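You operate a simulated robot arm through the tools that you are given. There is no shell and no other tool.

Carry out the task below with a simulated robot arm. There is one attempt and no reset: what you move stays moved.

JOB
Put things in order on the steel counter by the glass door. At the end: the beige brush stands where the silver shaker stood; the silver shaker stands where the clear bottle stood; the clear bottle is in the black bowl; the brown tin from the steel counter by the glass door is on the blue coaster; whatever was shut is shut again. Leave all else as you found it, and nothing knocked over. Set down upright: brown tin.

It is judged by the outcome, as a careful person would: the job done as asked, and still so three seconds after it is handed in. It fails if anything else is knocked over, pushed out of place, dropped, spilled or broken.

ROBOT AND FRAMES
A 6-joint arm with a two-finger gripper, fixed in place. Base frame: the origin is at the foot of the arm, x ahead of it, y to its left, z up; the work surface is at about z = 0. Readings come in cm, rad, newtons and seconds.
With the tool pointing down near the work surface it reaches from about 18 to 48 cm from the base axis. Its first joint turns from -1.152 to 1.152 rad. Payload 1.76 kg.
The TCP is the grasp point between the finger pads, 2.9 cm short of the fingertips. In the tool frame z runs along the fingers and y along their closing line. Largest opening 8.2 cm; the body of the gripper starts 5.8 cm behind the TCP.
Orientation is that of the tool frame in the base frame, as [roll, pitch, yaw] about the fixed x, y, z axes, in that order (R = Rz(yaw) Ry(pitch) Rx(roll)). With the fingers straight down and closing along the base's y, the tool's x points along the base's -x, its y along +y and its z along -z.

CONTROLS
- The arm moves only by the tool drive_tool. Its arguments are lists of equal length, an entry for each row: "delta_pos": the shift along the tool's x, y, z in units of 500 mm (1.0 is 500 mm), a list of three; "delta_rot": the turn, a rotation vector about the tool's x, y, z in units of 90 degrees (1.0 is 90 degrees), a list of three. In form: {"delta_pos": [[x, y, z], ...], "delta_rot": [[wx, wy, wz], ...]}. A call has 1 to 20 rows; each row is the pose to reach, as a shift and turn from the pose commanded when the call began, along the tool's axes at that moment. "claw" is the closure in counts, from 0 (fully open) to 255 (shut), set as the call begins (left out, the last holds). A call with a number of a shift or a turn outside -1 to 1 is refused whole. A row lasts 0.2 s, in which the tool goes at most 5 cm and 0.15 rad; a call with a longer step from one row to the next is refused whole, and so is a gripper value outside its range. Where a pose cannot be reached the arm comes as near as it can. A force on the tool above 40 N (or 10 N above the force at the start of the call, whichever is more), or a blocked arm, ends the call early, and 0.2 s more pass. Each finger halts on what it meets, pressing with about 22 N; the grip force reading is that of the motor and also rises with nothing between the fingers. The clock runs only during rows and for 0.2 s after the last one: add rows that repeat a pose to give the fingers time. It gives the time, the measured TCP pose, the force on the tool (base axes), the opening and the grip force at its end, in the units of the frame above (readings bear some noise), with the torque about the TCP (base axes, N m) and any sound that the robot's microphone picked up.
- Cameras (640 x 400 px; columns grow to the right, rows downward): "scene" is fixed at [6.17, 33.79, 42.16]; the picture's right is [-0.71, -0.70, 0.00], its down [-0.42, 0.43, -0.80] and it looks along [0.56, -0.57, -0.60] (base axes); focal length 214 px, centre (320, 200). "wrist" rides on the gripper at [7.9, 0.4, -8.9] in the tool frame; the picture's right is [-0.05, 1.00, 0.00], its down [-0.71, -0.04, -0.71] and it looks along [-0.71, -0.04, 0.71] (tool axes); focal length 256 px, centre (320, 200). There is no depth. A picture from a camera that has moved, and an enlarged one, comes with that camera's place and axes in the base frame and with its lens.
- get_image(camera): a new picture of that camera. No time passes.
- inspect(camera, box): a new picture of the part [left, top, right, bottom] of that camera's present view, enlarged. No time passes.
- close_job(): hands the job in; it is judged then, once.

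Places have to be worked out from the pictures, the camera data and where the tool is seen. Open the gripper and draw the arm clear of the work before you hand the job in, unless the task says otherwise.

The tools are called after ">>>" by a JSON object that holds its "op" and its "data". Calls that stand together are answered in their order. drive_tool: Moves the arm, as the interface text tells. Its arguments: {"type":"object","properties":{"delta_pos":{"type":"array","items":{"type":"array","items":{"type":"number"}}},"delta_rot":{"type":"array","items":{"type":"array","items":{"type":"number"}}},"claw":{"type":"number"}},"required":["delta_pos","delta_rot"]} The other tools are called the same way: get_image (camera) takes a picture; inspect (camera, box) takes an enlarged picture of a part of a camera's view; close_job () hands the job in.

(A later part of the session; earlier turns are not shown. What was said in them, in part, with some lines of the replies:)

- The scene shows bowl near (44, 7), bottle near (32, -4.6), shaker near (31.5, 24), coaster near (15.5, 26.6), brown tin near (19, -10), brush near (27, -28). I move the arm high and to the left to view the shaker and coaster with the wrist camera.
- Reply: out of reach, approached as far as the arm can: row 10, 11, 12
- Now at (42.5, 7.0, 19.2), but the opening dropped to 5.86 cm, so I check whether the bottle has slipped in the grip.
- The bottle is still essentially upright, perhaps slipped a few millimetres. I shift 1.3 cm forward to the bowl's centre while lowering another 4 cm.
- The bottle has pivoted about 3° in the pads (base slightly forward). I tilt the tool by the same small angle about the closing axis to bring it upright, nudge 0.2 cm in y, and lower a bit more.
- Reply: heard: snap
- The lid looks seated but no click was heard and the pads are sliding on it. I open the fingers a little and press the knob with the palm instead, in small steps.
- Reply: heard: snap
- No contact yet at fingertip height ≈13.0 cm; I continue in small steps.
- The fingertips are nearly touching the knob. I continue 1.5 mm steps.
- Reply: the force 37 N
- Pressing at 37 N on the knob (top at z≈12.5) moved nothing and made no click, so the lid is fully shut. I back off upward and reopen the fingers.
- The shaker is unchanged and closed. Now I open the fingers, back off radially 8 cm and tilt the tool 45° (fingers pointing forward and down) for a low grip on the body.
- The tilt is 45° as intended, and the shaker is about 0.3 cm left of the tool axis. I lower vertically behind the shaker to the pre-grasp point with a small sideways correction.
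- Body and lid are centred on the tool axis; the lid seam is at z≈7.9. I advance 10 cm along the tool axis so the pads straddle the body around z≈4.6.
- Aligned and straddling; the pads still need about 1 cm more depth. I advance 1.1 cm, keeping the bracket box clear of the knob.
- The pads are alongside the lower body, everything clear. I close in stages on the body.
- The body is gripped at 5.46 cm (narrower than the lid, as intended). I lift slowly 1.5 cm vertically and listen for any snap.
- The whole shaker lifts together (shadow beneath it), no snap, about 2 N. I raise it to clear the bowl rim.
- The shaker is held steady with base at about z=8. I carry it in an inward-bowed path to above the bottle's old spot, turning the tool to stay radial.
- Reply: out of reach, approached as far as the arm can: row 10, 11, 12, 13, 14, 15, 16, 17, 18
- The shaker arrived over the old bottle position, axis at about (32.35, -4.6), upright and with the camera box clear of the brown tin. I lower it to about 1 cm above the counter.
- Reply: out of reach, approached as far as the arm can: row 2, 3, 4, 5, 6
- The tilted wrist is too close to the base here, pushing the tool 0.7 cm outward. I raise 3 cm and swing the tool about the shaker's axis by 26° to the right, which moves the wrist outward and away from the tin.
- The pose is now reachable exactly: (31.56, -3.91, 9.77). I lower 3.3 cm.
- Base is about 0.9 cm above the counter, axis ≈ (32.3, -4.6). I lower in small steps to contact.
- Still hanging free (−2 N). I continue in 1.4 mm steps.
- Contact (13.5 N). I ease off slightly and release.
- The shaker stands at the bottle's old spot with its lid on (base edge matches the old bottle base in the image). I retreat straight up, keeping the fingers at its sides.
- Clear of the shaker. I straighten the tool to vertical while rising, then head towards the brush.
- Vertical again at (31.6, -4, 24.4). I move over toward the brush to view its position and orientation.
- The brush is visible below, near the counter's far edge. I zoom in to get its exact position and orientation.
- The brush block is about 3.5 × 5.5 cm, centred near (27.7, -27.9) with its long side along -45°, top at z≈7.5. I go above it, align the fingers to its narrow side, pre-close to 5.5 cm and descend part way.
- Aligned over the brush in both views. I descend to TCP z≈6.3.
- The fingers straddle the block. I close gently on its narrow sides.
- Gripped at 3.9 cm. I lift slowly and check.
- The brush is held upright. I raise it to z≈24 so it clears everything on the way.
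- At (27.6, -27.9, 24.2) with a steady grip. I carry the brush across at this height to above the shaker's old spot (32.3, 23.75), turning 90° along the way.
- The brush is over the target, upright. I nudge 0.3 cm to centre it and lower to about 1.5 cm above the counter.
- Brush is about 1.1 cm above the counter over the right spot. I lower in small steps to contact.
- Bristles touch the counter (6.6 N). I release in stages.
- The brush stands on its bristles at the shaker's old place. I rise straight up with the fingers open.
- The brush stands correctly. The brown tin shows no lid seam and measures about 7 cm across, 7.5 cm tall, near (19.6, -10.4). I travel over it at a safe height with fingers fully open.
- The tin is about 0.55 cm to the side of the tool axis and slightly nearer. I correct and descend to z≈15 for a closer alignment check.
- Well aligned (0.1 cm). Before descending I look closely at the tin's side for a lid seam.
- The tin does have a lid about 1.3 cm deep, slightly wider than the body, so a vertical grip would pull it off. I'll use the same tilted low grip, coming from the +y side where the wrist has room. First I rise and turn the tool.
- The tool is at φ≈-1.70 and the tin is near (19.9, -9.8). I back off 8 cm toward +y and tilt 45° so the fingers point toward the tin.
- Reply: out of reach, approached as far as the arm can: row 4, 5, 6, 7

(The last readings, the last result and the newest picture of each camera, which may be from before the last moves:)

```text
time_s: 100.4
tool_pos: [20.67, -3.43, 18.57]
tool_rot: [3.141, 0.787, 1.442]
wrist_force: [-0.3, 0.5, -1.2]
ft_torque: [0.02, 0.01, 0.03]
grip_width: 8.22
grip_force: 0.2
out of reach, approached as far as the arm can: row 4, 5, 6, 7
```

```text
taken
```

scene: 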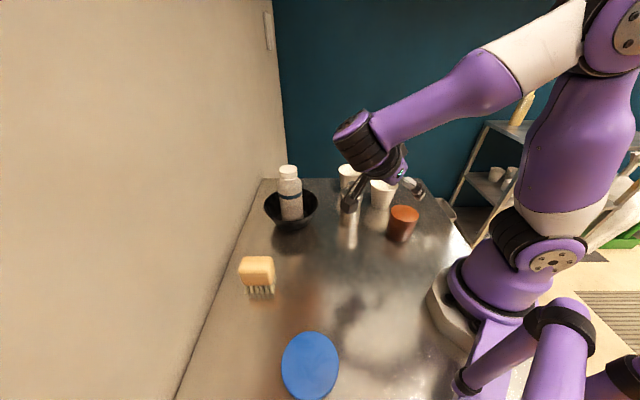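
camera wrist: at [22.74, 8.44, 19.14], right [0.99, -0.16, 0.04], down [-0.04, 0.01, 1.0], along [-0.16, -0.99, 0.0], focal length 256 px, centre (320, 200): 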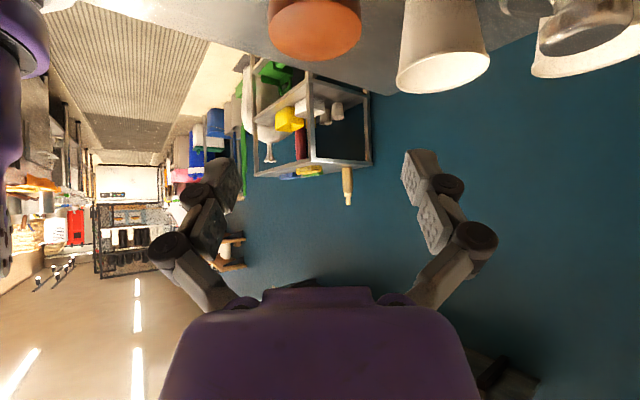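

The back-off at that height was limited (TCP now (20.7, -3.4, 18.6), tilt achieved). I lower toward the pre-grasp point on the approach line and check reachability.

>>> {"op": "drive_tool", "data": {"delta_pos": [[0.03, 0, 0.024], [0.064, 0, 0.049], [0.096, 0.001, 0.073], [0.1275, 0.001, 0.0979], [0.1275, 0.001, 0.0979]], "delta_rot": [[0, 0, 0], [0, 0, 0], [0, 0, 0], [0, 0, 0], [0, 0, 0]]}}

>>> {"op": "get_image", "data": {"camera": "wrist"}}

>>> {"op": "inspect", "data": {"camera": "scene", "box": [310, 130, 470, 260]}}

```text
time_s: 101.6
tool_pos: [20.92, -2.45, 10.52]
tool_rot: [-3.141, 0.785, 1.443]
wrist_force: [-0.6, 0.2, -0.3]
ft_torque: [0.02, 0.0, -0.03]
grip_width: 8.2
grip_force: 0.1
```

```text
taken
camera wrist: at [22.87, 9.32, 11.14], right [0.99, -0.17, 0.04], down [-0.04, 0.01, 1.0], along [-0.17, -0.99, 0.0], focal length 256 px, centre (320, 200)
```

wrist: 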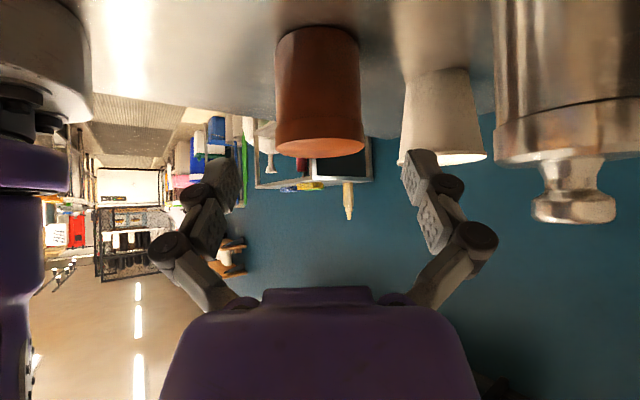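

```text
3.08 times, centred on (390, 195) of scene
camera zoom: at [6.17, 33.79, 42.16], right [-0.71, -0.7, 0.0], down [-0.42, 0.43, -0.8], along [0.56, -0.57, -0.6], focal length 660 px, centre (105, 215)
```

zoom: 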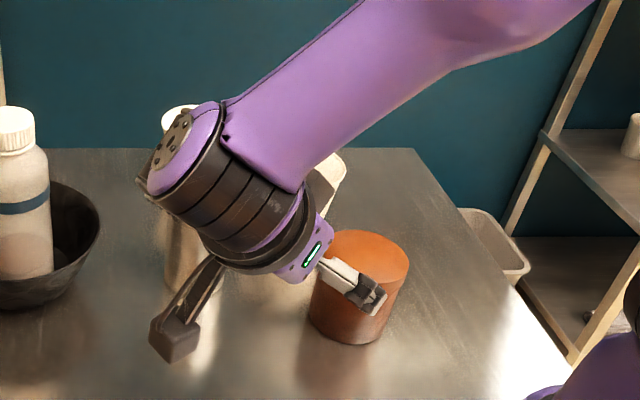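

Reached the pre-grasp area; the tin is centred at u≈319 with its top at z≈7.1. I zoom to find the lid seam height.

>>> {"op": "inspect", "data": {"camera": "wrist", "box": [250, 10, 390, 170]}}

```text
2.50 times, centred on (320, 90) of wrist
camera zoom: at [22.87, 9.32, 11.14], right [0.99, -0.17, 0.04], down [-0.04, 0.01, 1.0], along [-0.17, -0.99, 0.0], focal length 640 px, centre (320, 475)
```

zoom: 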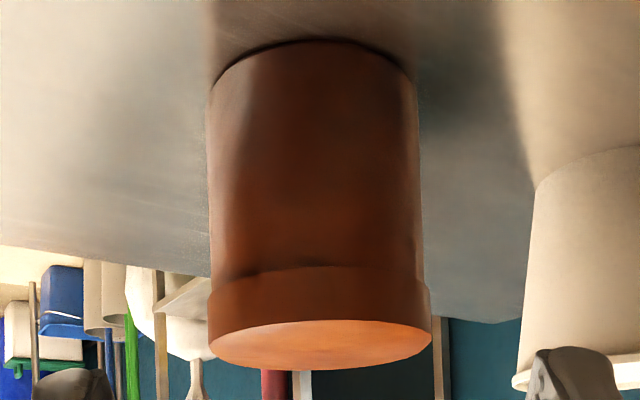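

The seam is at z≈5.9, lid top 7.3, body about 6.4 cm wide. I advance along the tool axis most of the way (with a 0.18 cm sideways correction) and verify clearances.

>>> {"op": "drive_tool", "data": {"delta_pos": [[0, -0.002, 0.04], [0, -0.0036, 0.08], [0, -0.0036, 0.115], [0, -0.0036, 0.14], [0, -0.0036, 0.14]], "delta_rot": [[0, 0, 0], [0, 0, 0], [0, 0, 0], [0, 0, 0], [0, 0, 0]]}}

>>> {"op": "get_image", "data": {"camera": "wrist"}}

>>> {"op": "inspect", "data": {"camera": "scene", "box": [350, 160, 450, 260]}}

```text
time_s: 102.8
tool_pos: [20.1, -7.27, 5.67]
tool_rot: [-3.141, 0.786, 1.442]
wrist_force: [-0.7, -1.3, -0.6]
ft_torque: [0.04, 0.01, 0.0]
grip_width: 8.22
grip_force: 0.0
```

```text
taken
camera wrist: at [22.03, 4.48, 6.25], right [0.99, -0.17, 0.04], down [-0.04, 0.01, 1.0], along [-0.17, -0.99, 0.0], focal length 256 px, centre (320, 200)
```

wrist: 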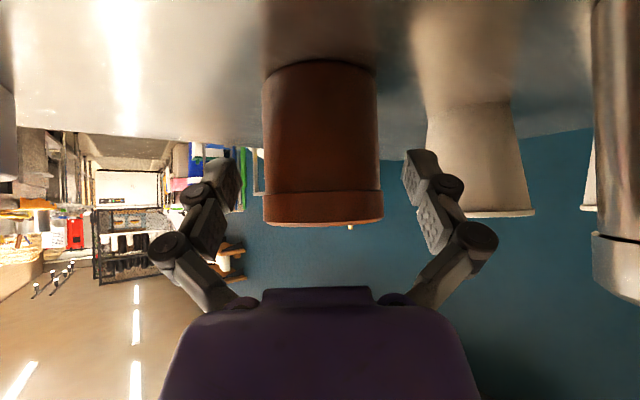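

```text
4.00 times, centred on (400, 210) of scene
camera zoom: at [6.17, 33.79, 42.16], right [-0.71, -0.7, 0.0], down [-0.42, 0.43, -0.8], along [0.56, -0.57, -0.6], focal length 858 px, centre (0, 160)
```

zoom: 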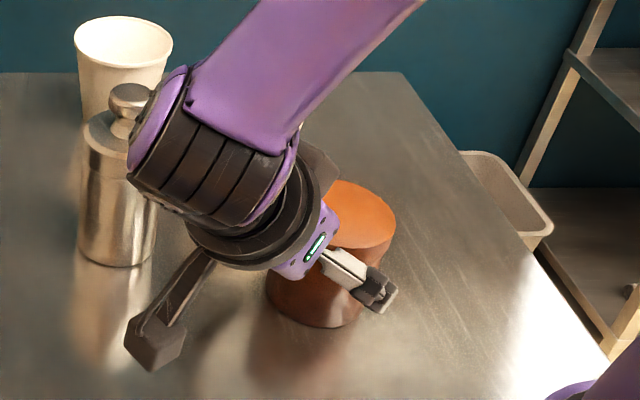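

Centred, with clearance on both sides. I advance the final 2.2 cm to put the pads low on the body.

>>> {"op": "drive_tool", "data": {"delta_pos": [[0, 0, 0.02], [0, 0, 0.035], [0, 0, 0.044], [0, 0, 0.044]], "delta_rot": [[0, 0, 0], [0, 0, 0], [0, 0, 0], [0, 0, 0]]}}

>>> {"op": "get_image", "data": {"camera": "wrist"}}

>>> {"op": "inspect", "data": {"camera": "scene", "box": [350, 160, 450, 260]}}

```text
time_s: 103.8
tool_pos: [19.75, -9.0, 4.0]
tool_rot: [-3.139, 0.785, 1.444]
wrist_force: [0.0, 0.8, 0.8]
ft_torque: [-0.02, 0.0, -0.02]
grip_width: 8.18
grip_force: 0.1
```

```text
taken
camera wrist: at [21.81, 2.92, 4.69], right [0.99, -0.17, 0.04], down [-0.04, 0.01, 1.0], along [-0.17, -0.99, 0.0], focal length 256 px, centre (320, 200)
```

wrist: 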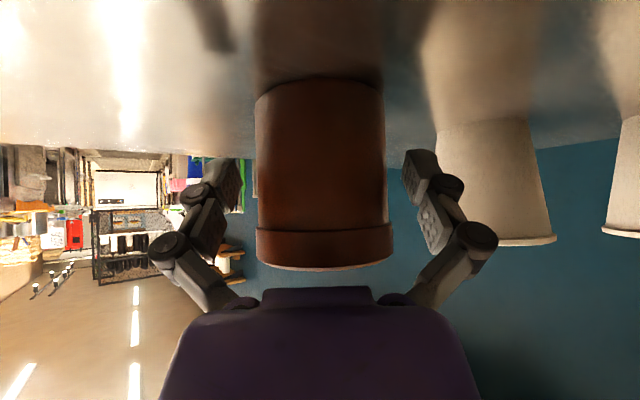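

```text
4.00 times, centred on (400, 210) of scene
camera zoom: at [6.17, 33.79, 42.16], right [-0.71, -0.7, 0.0], down [-0.42, 0.43, -0.8], along [0.56, -0.57, -0.6], focal length 858 px, centre (0, 160)
```

zoom: 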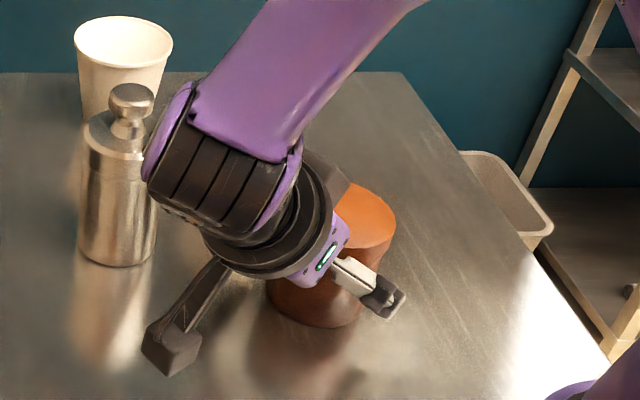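

Pads flank the lower body; the lid is clear above. I close in stages.

>>> {"op": "drive_tool", "data": {"delta_pos": [[0, 0, 0], [0, 0, 0]], "delta_rot": [[0, 0, 0], [0, 0, 0]], "claw": 42}}

>>> {"op": "drive_tool", "data": {"delta_pos": [[0, 0, 0], [0, 0, 0], [0, 0, 0]], "delta_rot": [[0, 0, 0], [0, 0, 0], [0, 0, 0]], "claw": 95}}

>>> {"op": "get_image", "data": {"camera": "wrist"}}

```text
time_s: 104.4
tool_pos: [19.91, -8.89, 4.19]
tool_rot: [3.141, 0.786, 1.441]
wrist_force: [0.3, -0.1, -0.2]
ft_torque: [-0.03, 0.0, 0.0]
grip_width: 6.85
grip_force: 0.1
```

```text
time_s: 105.2
tool_pos: [19.85, -8.92, 4.05]
tool_rot: [3.141, 0.784, 1.443]
wrist_force: [0.8, 2.5, 10.1]
ft_torque: [-0.1, 0.04, -0.04]
grip_width: 6.5
grip_force: 22.1
```

```text
taken
camera wrist: at [21.83, 2.93, 4.72], right [0.99, -0.17, 0.04], down [-0.04, 0.01, 1.0], along [-0.17, -0.99, 0.0], focal length 256 px, centre (320, 200)
```

wrist: 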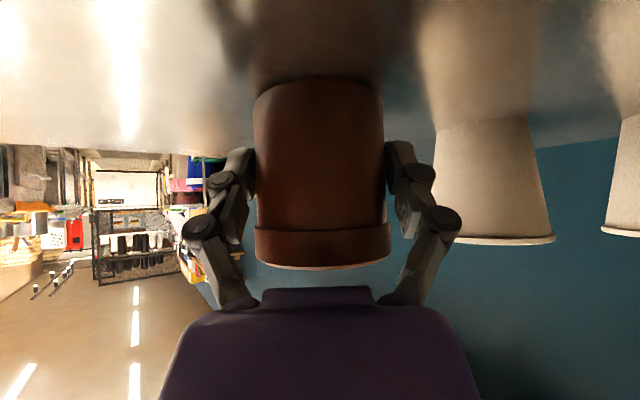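

Gripped at 6.5 cm on the body. I lift a few millimetres very slowly and listen for any snap.

>>> {"op": "drive_tool", "data": {"delta_pos": [[-0.002, 0, -0.002], [-0.005, 0, -0.005], [-0.008, 0, -0.008], [-0.011, 0, -0.011], [-0.011, 0, -0.011]], "delta_rot": [[0, 0, 0], [0, 0, 0], [0, 0, 0], [0, 0, 0], [0, 0, 0]], "claw": 120}}

>>> {"op": "get_image", "data": {"camera": "wrist"}}

>>> {"op": "inspect", "data": {"camera": "scene", "box": [350, 160, 450, 260]}}

```text
time_s: 106.4
tool_pos: [20.05, -8.85, 4.79]
tool_rot: [-3.141, 0.786, 1.442]
wrist_force: [0.3, -0.7, -2.3]
ft_torque: [0.0, -0.02, 0.02]
grip_width: 6.47
grip_force: 22.2
```

```text
taken
camera wrist: at [21.83, 2.93, 5.55], right [0.99, -0.17, 0.04], down [-0.04, 0.01, 1.0], along [-0.17, -0.99, 0.0], focal length 256 px, centre (320, 200)
```

wrist: 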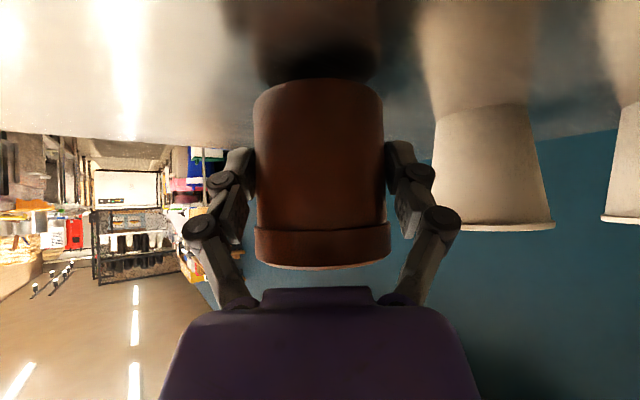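

```text
4.00 times, centred on (400, 210) of scene
camera zoom: at [6.17, 33.79, 42.16], right [-0.71, -0.7, 0.0], down [-0.42, 0.43, -0.8], along [0.56, -0.57, -0.6], focal length 858 px, centre (0, 160)
```

zoom: 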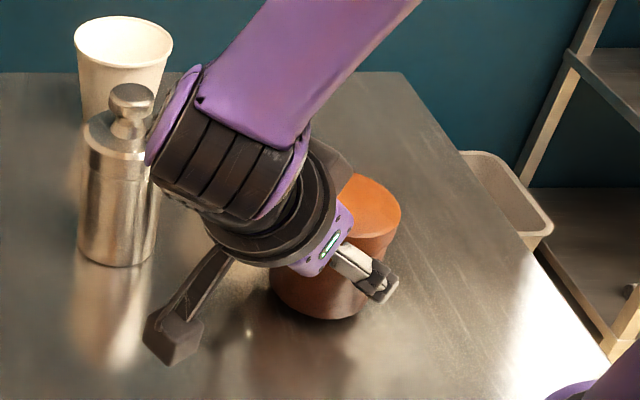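

The tin rises whole with its lid on, no snap. I raise it 5 cm more.

>>> {"op": "drive_tool", "data": {"delta_pos": [[-0.012, 0, -0.012], [-0.03, 0, -0.03], [-0.05, 0, -0.05], [-0.065, 0, -0.065], [-0.0707, 0, -0.0707], [-0.0707, 0, -0.0707]], "delta_rot": [[0, 0, 0], [0, 0, 0], [0, 0, 0], [0, 0, 0], [0, 0, 0], [0, 0, 0]]}}

>>> {"op": "get_image", "data": {"camera": "wrist"}}

```text
time_s: 107.8
tool_pos: [19.87, -8.86, 9.88]
tool_rot: [-3.141, 0.785, 1.443]
wrist_force: [0.4, -0.6, -1.0]
ft_torque: [0.02, 0.03, -0.01]
grip_width: 6.46
grip_force: 21.7
```

```text
taken
camera wrist: at [21.84, 2.97, 10.58], right [0.99, -0.17, 0.04], down [-0.04, 0.01, 1.0], along [-0.17, -0.99, 0.0], focal length 256 px, centre (320, 200)
```

wrist: 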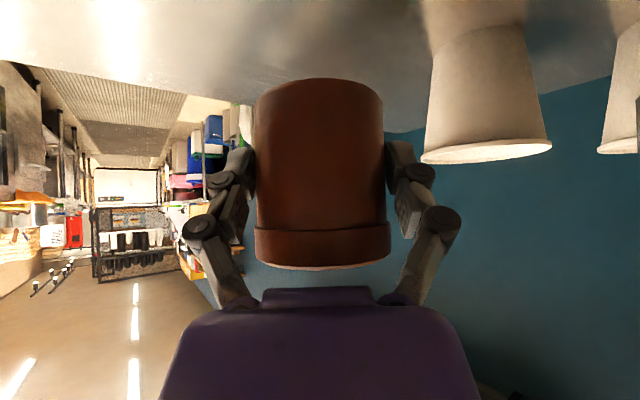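

Steady. I swing the tool by +23° while raising to z≈14, keeping clear of the shaker and cup.

>>> {"op": "drive_tool", "data": {"delta_pos": [[-0.005, 0.0111, -0.0094], [-0.0137, 0.0296, -0.025], [-0.0205, 0.0444, -0.0375], [-0.0273, 0.0592, -0.05], [-0.0342, 0.074, -0.0625], [-0.041, 0.0888, -0.075], [-0.041, 0.0888, -0.075]], "delta_rot": [[-0.0225, 0, -0.0225], [-0.06, 0, -0.06], [-0.09, 0, -0.09], [-0.12, 0, -0.12], [-0.15, 0, -0.15], [-0.18, 0, -0.18], [-0.18, 0, -0.18]]}}

>>> {"op": "get_image", "data": {"camera": "scene"}}

```text
time_s: 109.4
tool_pos: [24.52, -8.26, 14.07]
tool_rot: [-3.138, 0.787, 1.843]
wrist_force: [-0.1, -0.1, -1.3]
ft_torque: [0.01, -0.04, -0.02]
grip_width: 6.47
grip_force: 22.3
```

```text
taken
```

scene: 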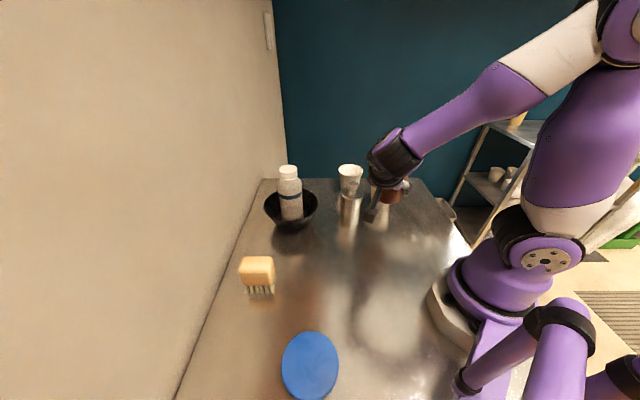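

Reached exactly. I raise 5.5 cm more so the tin's base clears the shaker's knob.

>>> {"op": "drive_tool", "data": {"delta_pos": [[-0.015, 0, -0.015], [-0.035, 0, -0.035], [-0.055, 0, -0.055], [-0.072, 0, -0.072], [-0.078, 0, -0.078], [-0.078, 0, -0.078]], "delta_rot": [[0, 0, 0], [0, 0, 0], [0, 0, 0], [0, 0, 0], [0, 0, 0], [0, 0, 0]]}}

```text
time_s: 110.8
tool_pos: [24.58, -8.27, 19.51]
tool_rot: [-3.14, 0.786, 1.841]
wrist_force: [-0.8, 0.2, -1.4]
ft_torque: [0.02, -0.01, 0.0]
grip_width: 6.49
grip_force: 21.6
```

Tin base is at about 15.4 cm, above everything on this side. I sweep the tool about the wrist from φ=-1.3 to 0, passing over the shaker and staying clear of the bottle.

>>> {"op": "drive_tool", "data": {"delta_pos": [[0.0009, 0.0136, -0.0009], [0.0022, 0.0271, -0.0022], [0.0068, 0.054, -0.0068], [0.0138, 0.0801, -0.0138], [0.0231, 0.105, -0.0231], [0.0346, 0.1286, -0.0346], [0.0483, 0.1502, -0.0483], [0.0644, 0.1735, -0.0644], [0.0823, 0.1944, -0.0823], [0.1018, 0.2127, -0.1018], [0.1226, 0.228, -0.1226], [0.1447, 0.2403, -0.1447], [0.1676, 0.2494, -0.1676], [0.1676, 0.2494, -0.1676]], "delta_rot": [[-0.0244, 0, -0.0244], [-0.0488, 0, -0.0488], [-0.0975, 0, -0.0975], [-0.1463, 0, -0.1463], [-0.195, 0, -0.195], [-0.2438, 0, -0.2438], [-0.2926, 0, -0.2926], [-0.3413, 0, -0.3413], [-0.3901, 0, -0.3901], [-0.4388, 0, -0.4388], [-0.4876, 0, -0.4876], [-0.5364, 0, -0.5364], [-0.5852, 0, -0.5852], [-0.5852, 0, -0.5852]]}}

>>> {"op": "get_image", "data": {"camera": "scene"}}

>>> {"op": "get_image", "data": {"camera": "wrist"}}

```text
time_s: 113.8
tool_pos: [33.3, 6.56, 19.44]
tool_rot: [-3.141, 0.786, -3.14]
wrist_force: [0.0, 0.7, -1.9]
ft_torque: [0.0, -0.01, -0.04]
grip_width: 6.45
grip_force: 22.1
```

```text
taken
```

scene: 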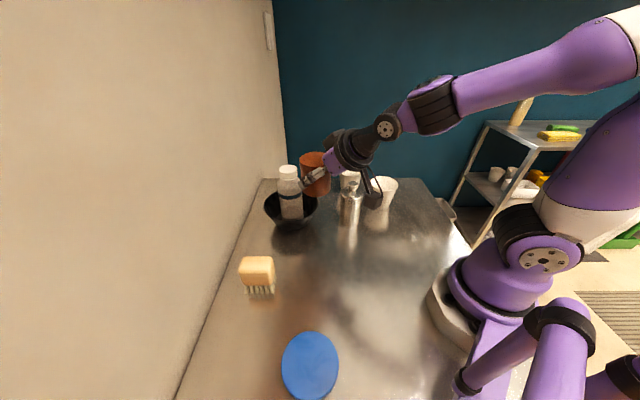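

```text
taken
camera wrist: at [21.42, 6.95, 20.1], right [0.04, 1.0, 0.04], down [0.0, -0.04, 1.0], along [1.0, -0.04, 0.0], focal length 256 px, centre (320, 200)
```

wrist: 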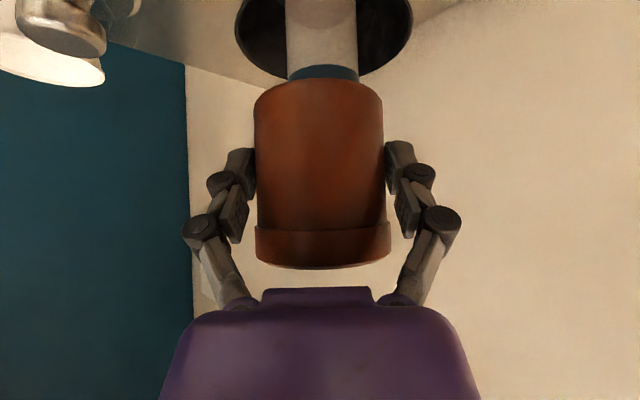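

Exactly on plan, tin upright and clear of the bottle. I continue the sweep from φ=0 to 1.3 toward the coaster side.

>>> {"op": "drive_tool", "data": {"delta_pos": [[0.0006, 0.0185, -0.0006], [0.0012, 0.037, -0.0012], [0.0049, 0.0736, -0.0049], [0.0109, 0.1095, -0.0109], [0.0193, 0.1443, -0.0193], [0.03, 0.1776, -0.03], [0.0427, 0.2091, -0.0427], [0.0562, 0.2402, -0.0562], [0.0714, 0.269, -0.0714], [0.0883, 0.295, -0.0883], [0.1066, 0.3182, -0.1066], [0.126, 0.3383, -0.126], [0.1462, 0.3552, -0.1462], [0.1462, 0.3552, -0.1462]], "delta_rot": [[-0.0244, 0, -0.0244], [-0.0488, 0, -0.0488], [-0.0975, 0, -0.0975], [-0.1463, 0, -0.1463], [-0.195, 0, -0.195], [-0.2438, 0, -0.2438], [-0.2926, 0, -0.2926], [-0.3413, 0, -0.3413], [-0.3901, 0, -0.3901], [-0.4388, 0, -0.4388], [-0.4876, 0, -0.4876], [-0.5364, 0, -0.5364], [-0.5852, 0, -0.5852], [-0.5852, 0, -0.5852]]}}

>>> {"op": "get_image", "data": {"camera": "scene"}}

>>> {"op": "get_image", "data": {"camera": "wrist"}}

```text
time_s: 116.8
tool_pos: [22.93, 24.24, 19.48]
tool_rot: [3.141, 0.785, -1.839]
wrist_force: [-0.3, -0.1, -1.9]
ft_torque: [0.0, -0.03, 0.03]
grip_width: 6.44
grip_force: 21.5
```

```text
taken
```

scene: 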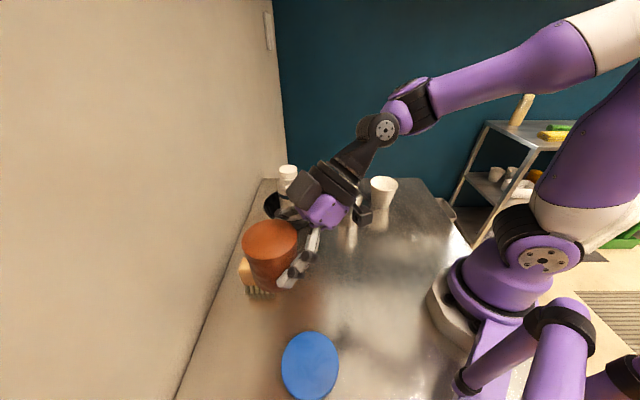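

```text
taken
camera wrist: at [19.39, 12.88, 20.13], right [-0.95, 0.3, 0.04], down [0.04, -0.01, 1.0], along [0.3, 0.95, 0.0], focal length 256 px, centre (320, 200)
```

wrist: 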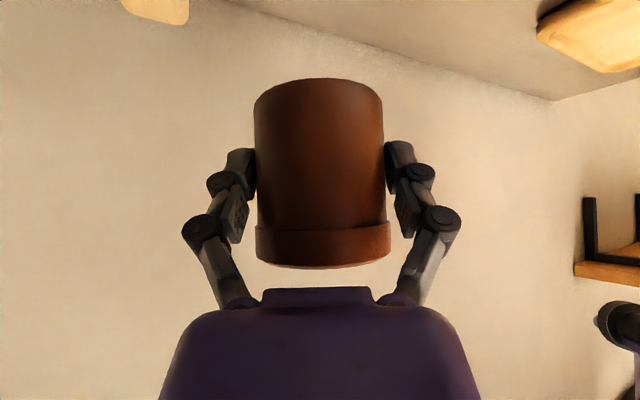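

On plan at (22.9, 24.2, 19.5). I finish turning to φ≈1.8 and bring the tin over the coaster at about (15.65, 26.5).

>>> {"op": "drive_tool", "data": {"delta_pos": [[0.0015, 0.014, -0.0015], [0.0035, 0.042, -0.0035], [0.006, 0.07, -0.006], [0.0085, 0.098, -0.0085], [0.011, 0.126, -0.011], [0.0127, 0.1398, -0.0127], [0.0127, 0.1398, -0.0127]], "delta_rot": [[-0.0224, 0, -0.0224], [-0.0672, 0, -0.0672], [-0.112, 0, -0.112], [-0.1568, 0, -0.1568], [-0.2015, 0, -0.2015], [-0.2239, 0, -0.2239], [-0.2239, 0, -0.2239]]}}

>>> {"op": "get_image", "data": {"camera": "scene"}}

>>> {"op": "get_image", "data": {"camera": "wrist"}}

```text
time_s: 118.4
tool_pos: [15.97, 25.25, 19.47]
tool_rot: [-3.14, 0.785, -1.344]
wrist_force: [0.0, 0.7, -2.2]
ft_torque: [-0.03, 0.0, -0.03]
grip_width: 6.49
grip_force: 22.0
```

```text
taken
```

scene: 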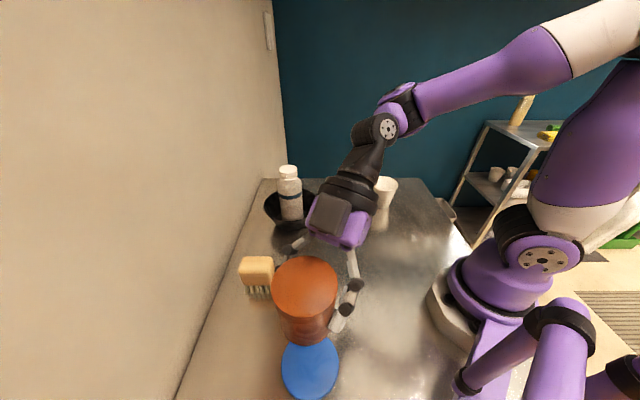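

```text
taken
camera wrist: at [18.27, 13.59, 20.06], right [-0.98, -0.19, 0.04], down [0.04, 0.01, 1.0], along [-0.19, 0.98, 0.0], focal length 256 px, centre (320, 200)
```

wrist: 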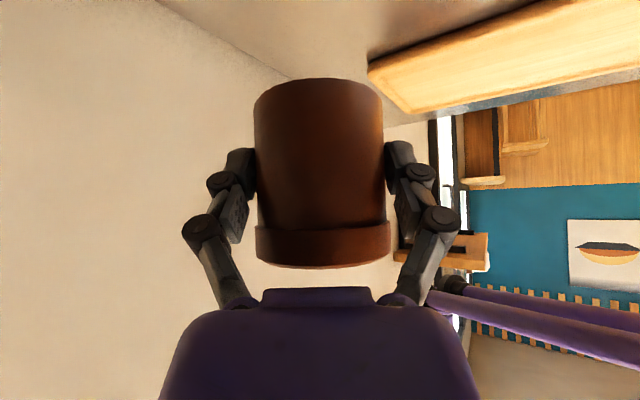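

The tin is over the coaster. I lower 10 cm vertically and check alignment.

>>> {"op": "drive_tool", "data": {"delta_pos": [[0.015, 0, 0.015], [0.04, 0, 0.04], [0.07, 0, 0.07], [0.1, 0, 0.1], [0.125, 0, 0.125], [0.1414, 0, 0.1414], [0.1414, 0, 0.1414]], "delta_rot": [[0, 0, 0], [0, 0, 0], [0, 0, 0], [0, 0, 0], [0, 0, 0], [0, 0, 0], [0, 0, 0]]}}

>>> {"op": "inspect", "data": {"camera": "scene", "box": [220, 260, 400, 400]}}

>>> {"op": "get_image", "data": {"camera": "wrist"}}

```text
time_s: 120.0
tool_pos: [16.04, 25.22, 9.45]
tool_rot: [-3.141, 0.785, -1.344]
wrist_force: [0.6, 0.4, -0.9]
ft_torque: [-0.01, -0.01, -0.03]
grip_width: 6.44
grip_force: 21.9
```

```text
2.86 times, centred on (310, 330) of scene
camera zoom: at [6.17, 33.79, 42.16], right [-0.71, -0.7, 0.0], down [-0.42, 0.43, -0.8], along [0.56, -0.57, -0.6], focal length 613 px, centre (349, -171)
```

zoom: 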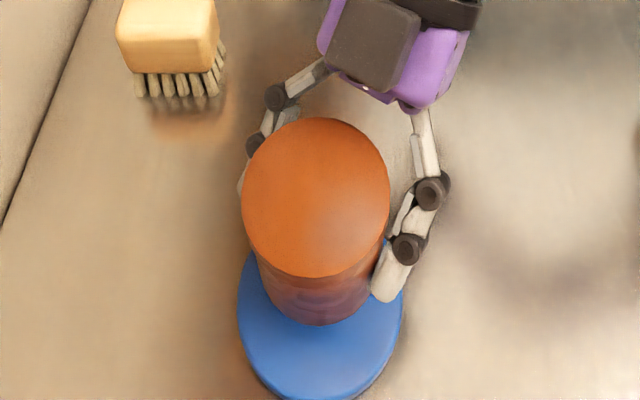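

```text
taken
camera wrist: at [18.24, 13.49, 10.08], right [-0.98, -0.19, 0.04], down [0.04, 0.01, 1.0], along [-0.19, 0.98, 0.0], focal length 256 px, centre (320, 200)
```

wrist: 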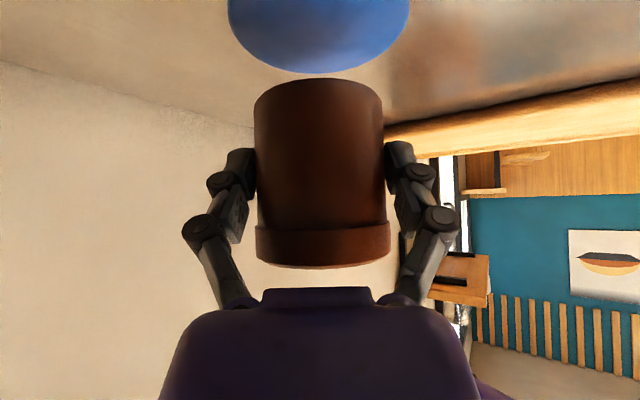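

In the image the tin is laterally centred but needs to go about 0.7 cm further forward. I shift that amount while lowering 3 cm.

>>> {"op": "drive_tool", "data": {"delta_pos": [[0.008, 0, 0.013], [0.0165, 0, 0.026], [0.0245, 0, 0.0395], [0.0325, 0, 0.0523], [0.0325, 0, 0.0523]], "delta_rot": [[0, 0, 0], [0, 0, 0], [0, 0, 0], [0, 0, 0], [0, 0, 0]]}}

>>> {"op": "inspect", "data": {"camera": "scene", "box": [220, 260, 400, 400]}}

>>> {"op": "get_image", "data": {"camera": "wrist"}}

```text
time_s: 121.2
tool_pos: [15.82, 25.97, 6.47]
tool_rot: [-3.141, 0.785, -1.344]
wrist_force: [-0.5, -0.8, -1.9]
ft_torque: [-0.03, -0.04, 0.01]
grip_width: 6.48
grip_force: 22.0
```

```text
2.86 times, centred on (310, 330) of scene
camera zoom: at [6.17, 33.79, 42.16], right [-0.71, -0.7, 0.0], down [-0.42, 0.43, -0.8], along [0.56, -0.57, -0.6], focal length 613 px, centre (349, -171)
```

zoom: 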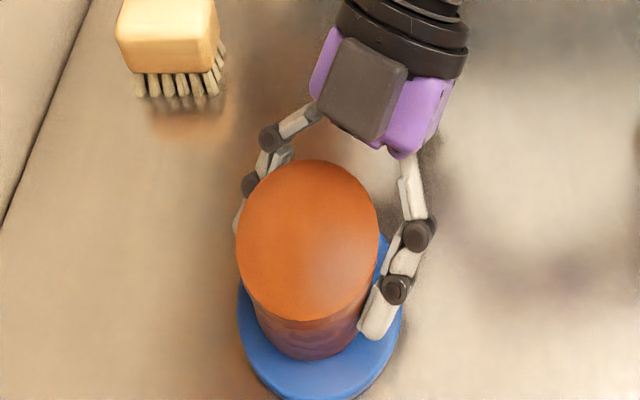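

```text
taken
camera wrist: at [18.11, 14.28, 7.12], right [-0.98, -0.19, 0.04], down [0.04, 0.01, 1.0], along [-0.19, 0.98, 0.0], focal length 256 px, centre (320, 200)
```

wrist: 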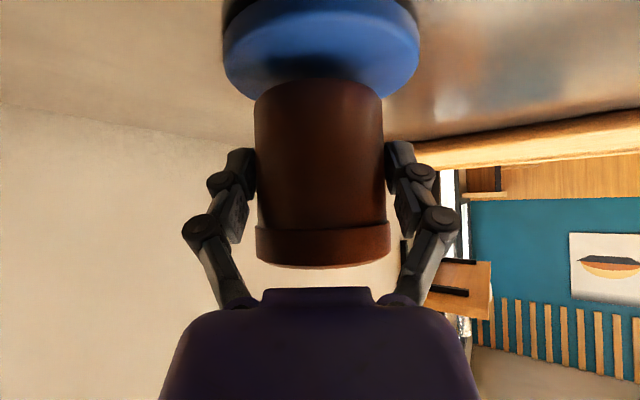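

The tin is within about half a centimetre of the coaster's centre. I lower further to just above it, then step down to contact.

>>> {"op": "drive_tool", "data": {"delta_pos": [[0.006, 0, 0.006], [0.012, 0, 0.012], [0.017, 0, 0.017], [0.017, 0, 0.017]], "delta_rot": [[0, 0, 0], [0, 0, 0], [0, 0, 0], [0, 0, 0]]}}

>>> {"op": "inspect", "data": {"camera": "scene", "box": [220, 260, 400, 400]}}

```text
time_s: 122.2
tool_pos: [15.88, 26.07, 5.41]
tool_rot: [3.141, 0.786, -1.344]
wrist_force: [-1.3, -0.8, 4.4]
ft_torque: [0.0, 0.12, 0.0]
grip_width: 6.43
grip_force: 22.3
```

```text
2.86 times, centred on (310, 330) of scene
camera zoom: at [6.17, 33.79, 42.16], right [-0.71, -0.7, 0.0], down [-0.42, 0.43, -0.8], along [0.56, -0.57, -0.6], focal length 613 px, centre (349, -171)
```

zoom: 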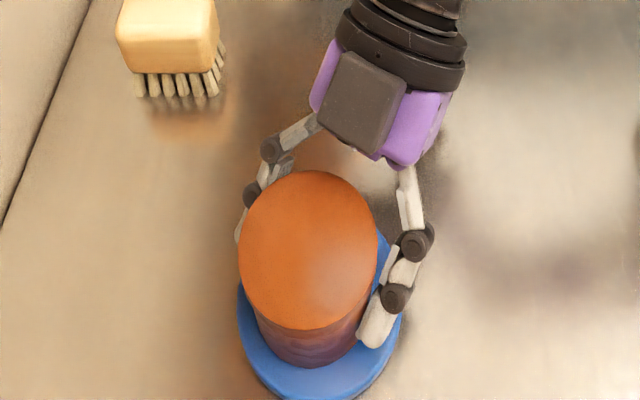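

Contact with the coaster (4.4 N; it is about 1.2 cm thick). Before releasing I zoom in to check how the base sits on the coaster.

>>> {"op": "inspect", "data": {"camera": "scene", "box": [270, 320, 350, 400]}}

>>> {"op": "inspect", "data": {"camera": "wrist", "box": [200, 0, 440, 150]}}

```text
5.00 times, centred on (310, 360) of scene
camera zoom: at [6.17, 33.79, 42.16], right [-0.71, -0.7, 0.0], down [-0.42, 0.43, -0.8], along [0.56, -0.57, -0.6], focal length 1072 px, centre (370, -600)
```

zoom: 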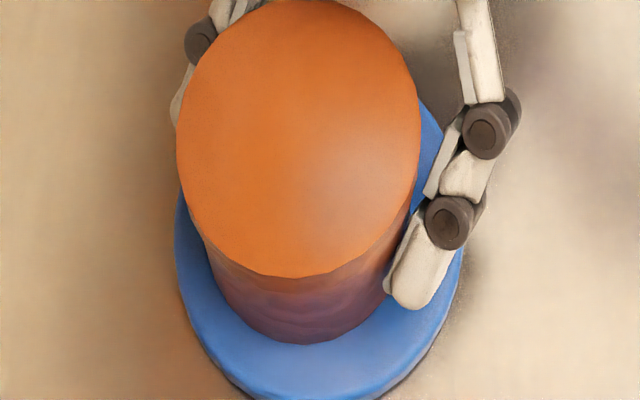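

```text
2.67 times, centred on (320, 75) of wrist
camera zoom: at [18.09, 14.33, 6.02], right [-0.98, -0.19, 0.04], down [0.04, 0.01, 1.0], along [-0.19, 0.98, 0.0], focal length 683 px, centre (320, 533)
```

zoom: 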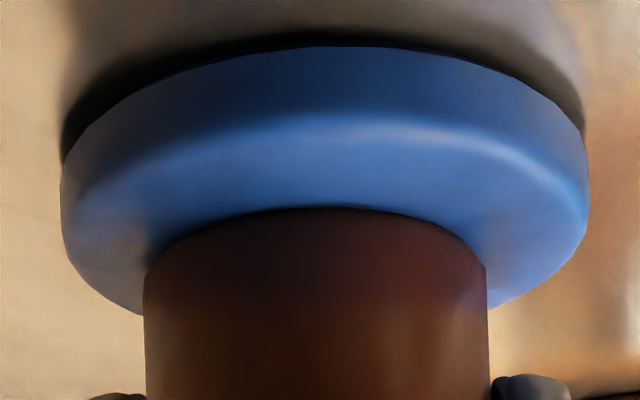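

The tin sits about 0.6 cm past the coaster's centre. I lift it slightly, move it back 0.6 cm, and set it down again.

>>> {"op": "drive_tool", "data": {"delta_pos": [[-0.004, 0, -0.004], [-0.0085, 0, -0.0085], [-0.0045, 0.0019, -0.0125], [-0.0004, 0.0037, -0.0166], [-0.0004, 0.0037, -0.0166]], "delta_rot": [[0, 0, 0], [0, 0, 0], [0, 0, 0], [0, 0, 0], [0, 0, 0]]}}

>>> {"op": "inspect", "data": {"camera": "wrist", "box": [200, 0, 440, 150]}}

>>> {"op": "inspect", "data": {"camera": "scene", "box": [270, 320, 350, 400]}}

```text
time_s: 123.4
tool_pos: [15.88, 25.44, 5.92]
tool_rot: [-3.141, 0.784, -1.345]
wrist_force: [0.3, -0.2, -1.1]
ft_torque: [-0.03, -0.03, 0.02]
grip_width: 6.46
grip_force: 22.2
```

```text
2.67 times, centred on (320, 75) of wrist
camera zoom: at [18.03, 13.68, 6.59], right [-0.98, -0.19, 0.04], down [0.04, 0.01, 1.0], along [-0.19, 0.98, 0.0], focal length 683 px, centre (320, 533)
```

zoom: 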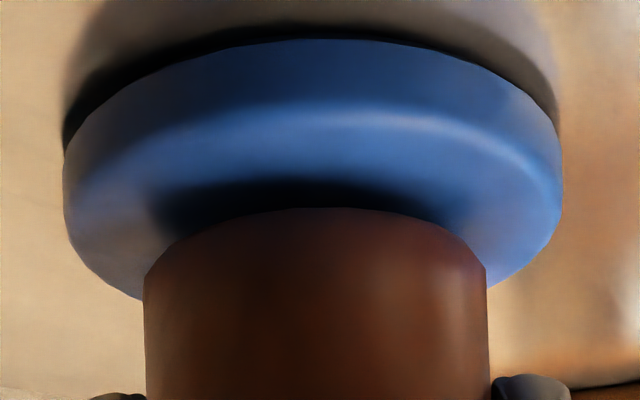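

```text
5.00 times, centred on (310, 360) of scene
camera zoom: at [6.17, 33.79, 42.16], right [-0.71, -0.7, 0.0], down [-0.42, 0.43, -0.8], along [0.56, -0.57, -0.6], focal length 1072 px, centre (370, -600)
```

zoom: 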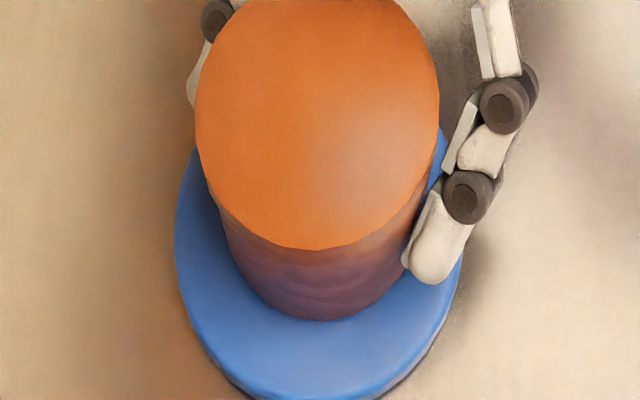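

Now centred on the coaster in both views. I lower gently to contact.

>>> {"op": "drive_tool", "data": {"delta_pos": [[0.003, 0, 0.003], [0.006, 0, 0.006], [0.006, 0, 0.006]], "delta_rot": [[0, 0, 0], [0, 0, 0], [0, 0, 0]]}}

>>> {"op": "drive_tool", "data": {"delta_pos": [[0.001, 0, 0.001], [0.0018, 0, 0.0018], [0.0018, 0, 0.0018]], "delta_rot": [[0, 0, 0], [0, 0, 0], [0, 0, 0]]}}

```text
time_s: 124.2
tool_pos: [15.69, 25.39, 5.57]
tool_rot: [-3.142, 0.785, -1.346]
wrist_force: [-0.5, 0.0, -1.9]
ft_torque: [-0.06, 0.01, -0.02]
grip_width: 6.47
grip_force: 21.8
```

```text
time_s: 125.0
tool_pos: [15.74, 25.36, 5.42]
tool_rot: [-3.14, 0.788, -1.344]
wrist_force: [0.1, 0.0, 8.2]
ft_torque: [0.07, 0.08, 0.0]
grip_width: 6.49
grip_force: 22.0
```

Contact at 8 N on the coaster. I check that it sits level, then release in stages.

>>> {"op": "drive_tool", "data": {"delta_pos": [[-0.0004, 0, -0.0004], [-0.0006, 0, -0.0006]], "delta_rot": [[0, 0, 0], [0, 0, 0]]}}

>>> {"op": "drive_tool", "data": {"delta_pos": [[0, 0, 0], [0, 0, 0]], "delta_rot": [[0, 0, 0], [0, 0, 0]], "claw": 38}}

>>> {"op": "drive_tool", "data": {"delta_pos": [[0, 0, 0], [0, 0, 0]], "delta_rot": [[0, 0, 0], [0, 0, 0]], "claw": 0}}

>>> {"op": "get_image", "data": {"camera": "wrist"}}

>>> {"op": "inspect", "data": {"camera": "scene", "box": [220, 260, 400, 400]}}

```text
time_s: 125.6
tool_pos: [15.79, 25.43, 5.25]
tool_rot: [3.141, 0.784, -1.343]
wrist_force: [-1.0, -1.0, 7.6]
ft_torque: [0.08, 0.1, 0.03]
grip_width: 6.47
grip_force: 21.4
```

```text
time_s: 126.2
tool_pos: [15.59, 25.35, 5.31]
tool_rot: [3.141, 0.785, -1.344]
wrist_force: [0.6, 0.6, 1.0]
ft_torque: [-0.04, -0.04, 0.0]
grip_width: 7.01
grip_force: 0.1
```

```text
time_s: 126.8
tool_pos: [15.75, 25.32, 5.3]
tool_rot: [-3.142, 0.786, -1.345]
wrist_force: [0.0, 0.3, -0.3]
ft_torque: [0.01, -0.01, 0.0]
grip_width: 8.2
grip_force: 0.0
```

```text
taken
camera wrist: at [18.03, 13.68, 6.01], right [-0.98, -0.19, 0.04], down [0.04, 0.01, 1.0], along [-0.19, 0.98, 0.0], focal length 256 px, centre (320, 200)
```

wrist: 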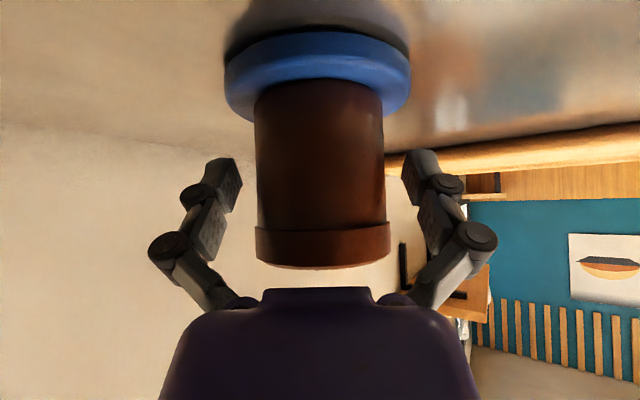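

```text
2.86 times, centred on (310, 330) of scene
camera zoom: at [6.17, 33.79, 42.16], right [-0.71, -0.7, 0.0], down [-0.42, 0.43, -0.8], along [0.56, -0.57, -0.6], focal length 613 px, centre (349, -171)
```

zoom: 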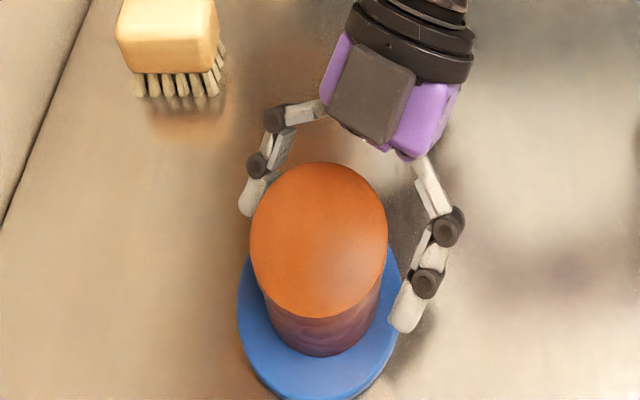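

The tin stands upright on the coaster with its lid on, fingers fully open. I retreat straight up.

>>> {"op": "drive_tool", "data": {"delta_pos": [[-0.01, 0, -0.01], [-0.03, 0, -0.03], [-0.06, 0, -0.06], [-0.095, 0, -0.095], [-0.13, 0, -0.13], [-0.16, 0, -0.16], [-0.185, 0, -0.185], [-0.185, 0, -0.185]], "delta_rot": [[0, 0, 0], [0, 0, 0], [0, 0, 0], [0, 0, 0], [0, 0, 0], [0, 0, 0], [0, 0, 0], [0, 0, 0]]}}

>>> {"op": "get_image", "data": {"camera": "scene"}}

>>> {"op": "inspect", "data": {"camera": "scene", "box": [220, 240, 400, 400]}}

```text
time_s: 128.6
tool_pos: [15.68, 25.38, 18.51]
tool_rot: [-3.142, 0.786, -1.343]
wrist_force: [0.7, 0.0, -0.3]
ft_torque: [0.0, -0.02, -0.01]
grip_width: 8.21
grip_force: 0.0
```

```text
taken
```

scene: 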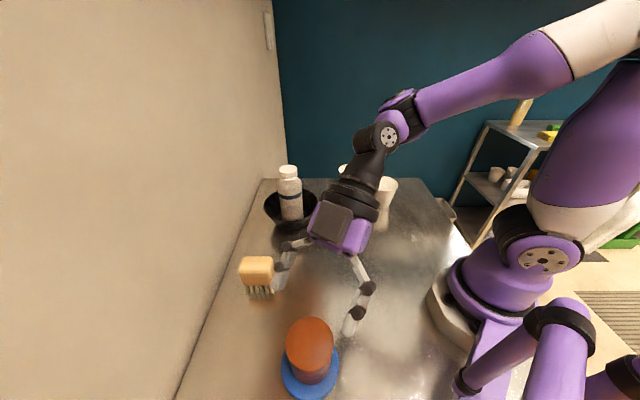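

```text
2.50 times, centred on (310, 320) of scene
camera zoom: at [6.17, 33.79, 42.16], right [-0.71, -0.7, 0.0], down [-0.42, 0.43, -0.8], along [0.56, -0.57, -0.6], focal length 536 px, centre (345, -100)
```

zoom: 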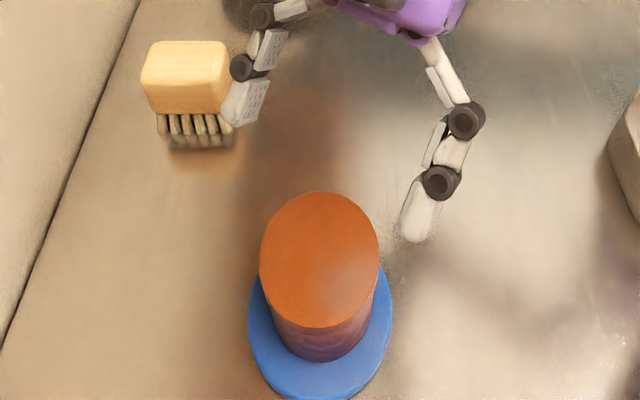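

Everything is standing. I straighten the tool while rising, away from all objects.

>>> {"op": "drive_tool", "data": {"delta_pos": [[-0.02, 0, -0.02], [-0.04, 0, -0.04], [-0.055, 0, -0.055], [-0.07, 0, -0.07], [-0.085, 0, -0.085], [-0.09, 0, -0.09], [-0.09, 0, -0.09]], "delta_rot": [[0, 0.08, 0], [0, 0.165, 0], [0, 0.25, 0], [0, 0.335, 0], [0, 0.42, 0], [0, 0.5, 0], [0, 0.5, 0]]}}

>>> {"op": "get_image", "data": {"camera": "wrist"}}

```text
time_s: 130.2
tool_pos: [15.81, 25.2, 24.9]
tool_rot: [3.141, -0.001, -1.343]
wrist_force: [-0.6, -0.3, -1.3]
ft_torque: [-0.01, -0.03, 0.01]
grip_width: 8.21
grip_force: 0.0
```

```text
taken
camera wrist: at [17.2, 17.52, 33.71], right [-0.98, -0.17, 0.0], down [-0.12, 0.7, 0.71], along [-0.12, 0.7, -0.71], focal length 256 px, centre (320, 200)
```

wrist: 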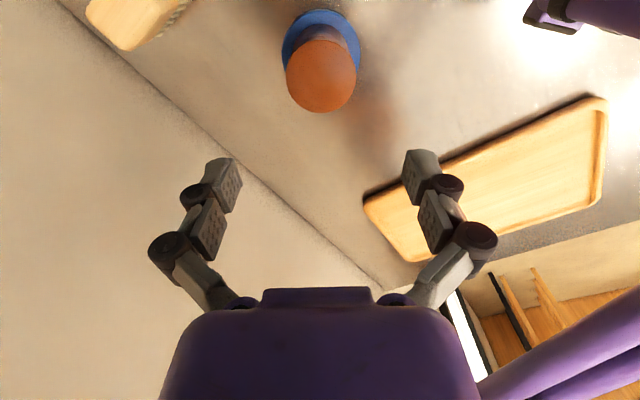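

Tin on the coaster, brush, bowl and tray all undisturbed. I bring the arm back to a clear, high, central position.

>>> {"op": "drive_tool", "data": {"delta_pos": [[0.02, -0.0014, -0.02], [0.06, -0.004, -0.04], [0.1, -0.007, -0.06], [0.14, -0.01, -0.08], [0.18, -0.0126, -0.1], [0.22, -0.0154, -0.1], [0.26, -0.018, -0.1], [0.3, -0.021, -0.1], [0.34, -0.024, -0.1], [0.375, -0.0263, -0.1], [0.405, -0.0284, -0.1], [0.4216, -0.0296, -0.1], [0.4216, -0.0296, -0.1]], "delta_rot": [[0, 0, 0.04], [0, 0, 0.12], [0, 0, 0.2], [0, 0, 0.29], [0, 0, 0.38], [0, 0, 0.47], [0, 0, 0.56], [0, 0, 0.65], [0, 0, 0.74], [0, 0, 0.82], [0, 0, 0.9], [0, 0, 0.955], [0, 0, 0.955]]}}

>>> {"op": "get_image", "data": {"camera": "scene"}}

>>> {"op": "inspect", "data": {"camera": "scene", "box": [230, 140, 470, 290]}}

>>> {"op": "get_image", "data": {"camera": "wrist"}}

```text
time_s: 133.0
tool_pos: [21.86, 5.06, 29.77]
tool_rot: [-3.141, 0.001, -2.845]
wrist_force: [-1.0, 0.0, 0.6]
ft_torque: [-0.01, -0.01, -0.01]
grip_width: 8.18
grip_force: 0.0
```

```text
taken
```

scene: 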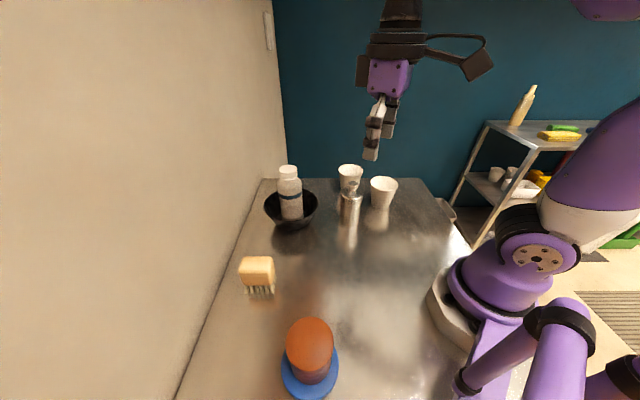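

```text
2.67 times, centred on (350, 215) of scene
camera zoom: at [6.17, 33.79, 42.16], right [-0.71, -0.7, 0.0], down [-0.42, 0.43, -0.8], along [0.56, -0.57, -0.6], focal length 572 px, centre (240, 160)
```

zoom: 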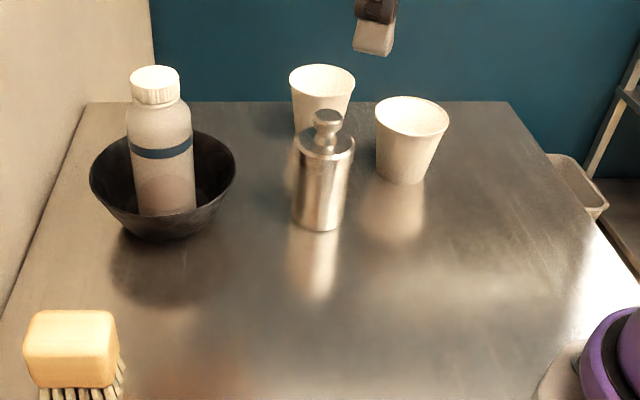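

```text
taken
camera wrist: at [14.15, 3.2, 38.77], right [-0.24, 0.97, 0.0], down [0.69, 0.17, 0.71], along [0.69, 0.17, -0.71], focal length 256 px, centre (320, 200)
```

wrist: 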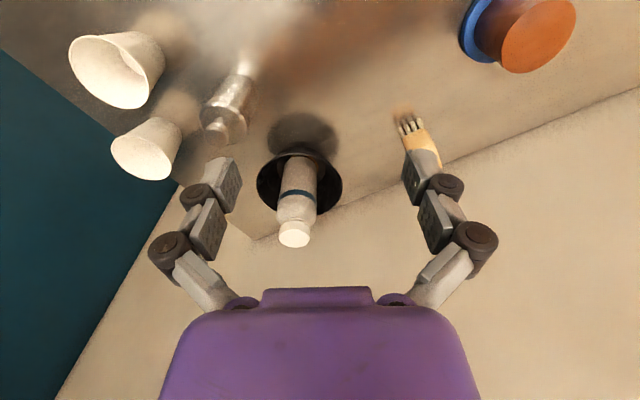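

Everything stands as required. As a last check, I zoom in on the brush, the shaker lid and the tin on the coaster.

>>> {"op": "inspect", "data": {"camera": "scene", "box": [220, 245, 300, 305]}}

>>> {"op": "inspect", "data": {"camera": "scene", "box": [320, 170, 384, 234]}}

>>> {"op": "inspect", "data": {"camera": "scene", "box": [260, 310, 360, 400]}}

```text
6.67 times, centred on (260, 275) of scene
camera zoom: at [6.17, 33.79, 42.16], right [-0.71, -0.7, 0.0], down [-0.42, 0.43, -0.8], along [0.56, -0.57, -0.6], focal length 1430 px, centre (720, -300)
```

zoom: 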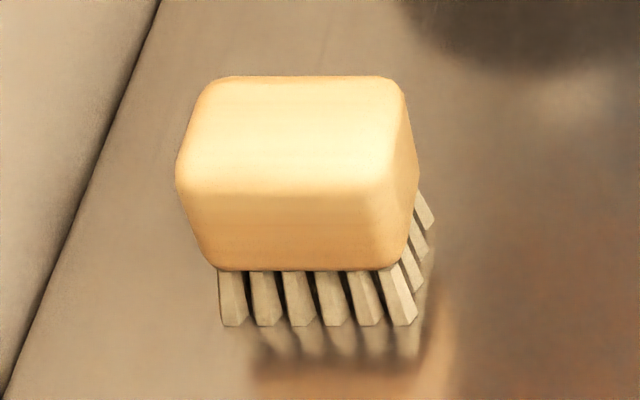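

```text
6.25 times, centred on (352, 202) of scene
camera zoom: at [6.17, 33.79, 42.16], right [-0.71, -0.7, 0.0], down [-0.42, 0.43, -0.8], along [0.56, -0.57, -0.6], focal length 1340 px, centre (120, 188)
```

zoom: 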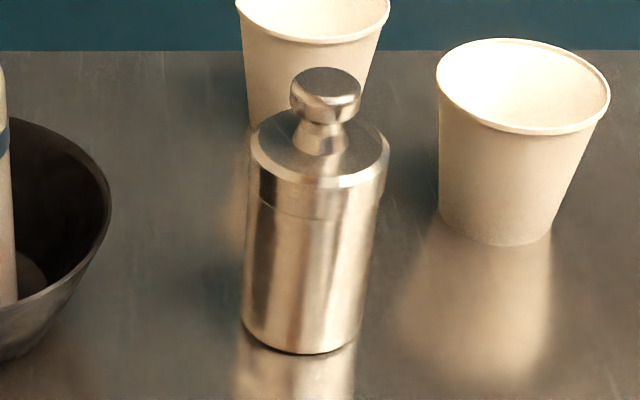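

```text
4.44 times, centred on (310, 355) of scene
camera zoom: at [6.17, 33.79, 42.16], right [-0.71, -0.7, 0.0], down [-0.42, 0.43, -0.8], along [0.56, -0.57, -0.6], focal length 953 px, centre (364, -489)
```

zoom: 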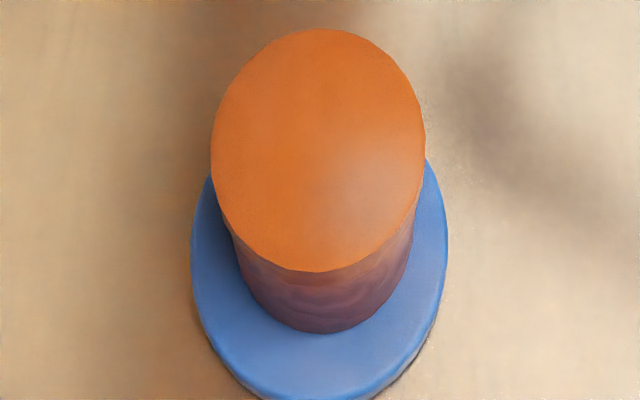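

I'm handing the job in with the gripper open and the arm high and clear of the work.

- **Bottle:** it stands upright in the black bowl.
- **Shaker:** it is on the bottle's old spot, within about 0.2 cm. Its lid came off when I first gripped it there; I pressed it back on, heard it snap, and it stayed on for the rest of the move.
- **Brush:** it stands on its bristles at the shaker's old spot, about 0.9 cm off centre.
- **Brown tin:** it stands upright on the blue coaster with its lid on.
- **Bowl and cups:** they are where they were at the start.

>>> {"op": "close_job", "data": {}}

```text
The job is handed in.
```

I finished the job and handed it in. In the last pictures everything was standing and in place, but I haven't seen the result of the judging.

- **Clear bottle:** it stands upright in the black bowl.
- **Silver shaker:** it stands where the bottle stood, within about 0.2 cm. Its lid came off when I first gripped it. I put it back and heard it snap. Pressing on it with 37 N afterwards moved nothing, and it stayed shut through the move.
- **Beige brush:** it stands on its bristles at the shaker's old spot, about 0.9 cm off centre. I left it there because it was close enough not to be worth the risk of moving it again.
- **Brown tin:** it stands upright on the blue coaster, with its lid on.

The bowl and white cups were where they started, and nothing was knocked over. The gripper is open and the arm is raised clear of the counter.
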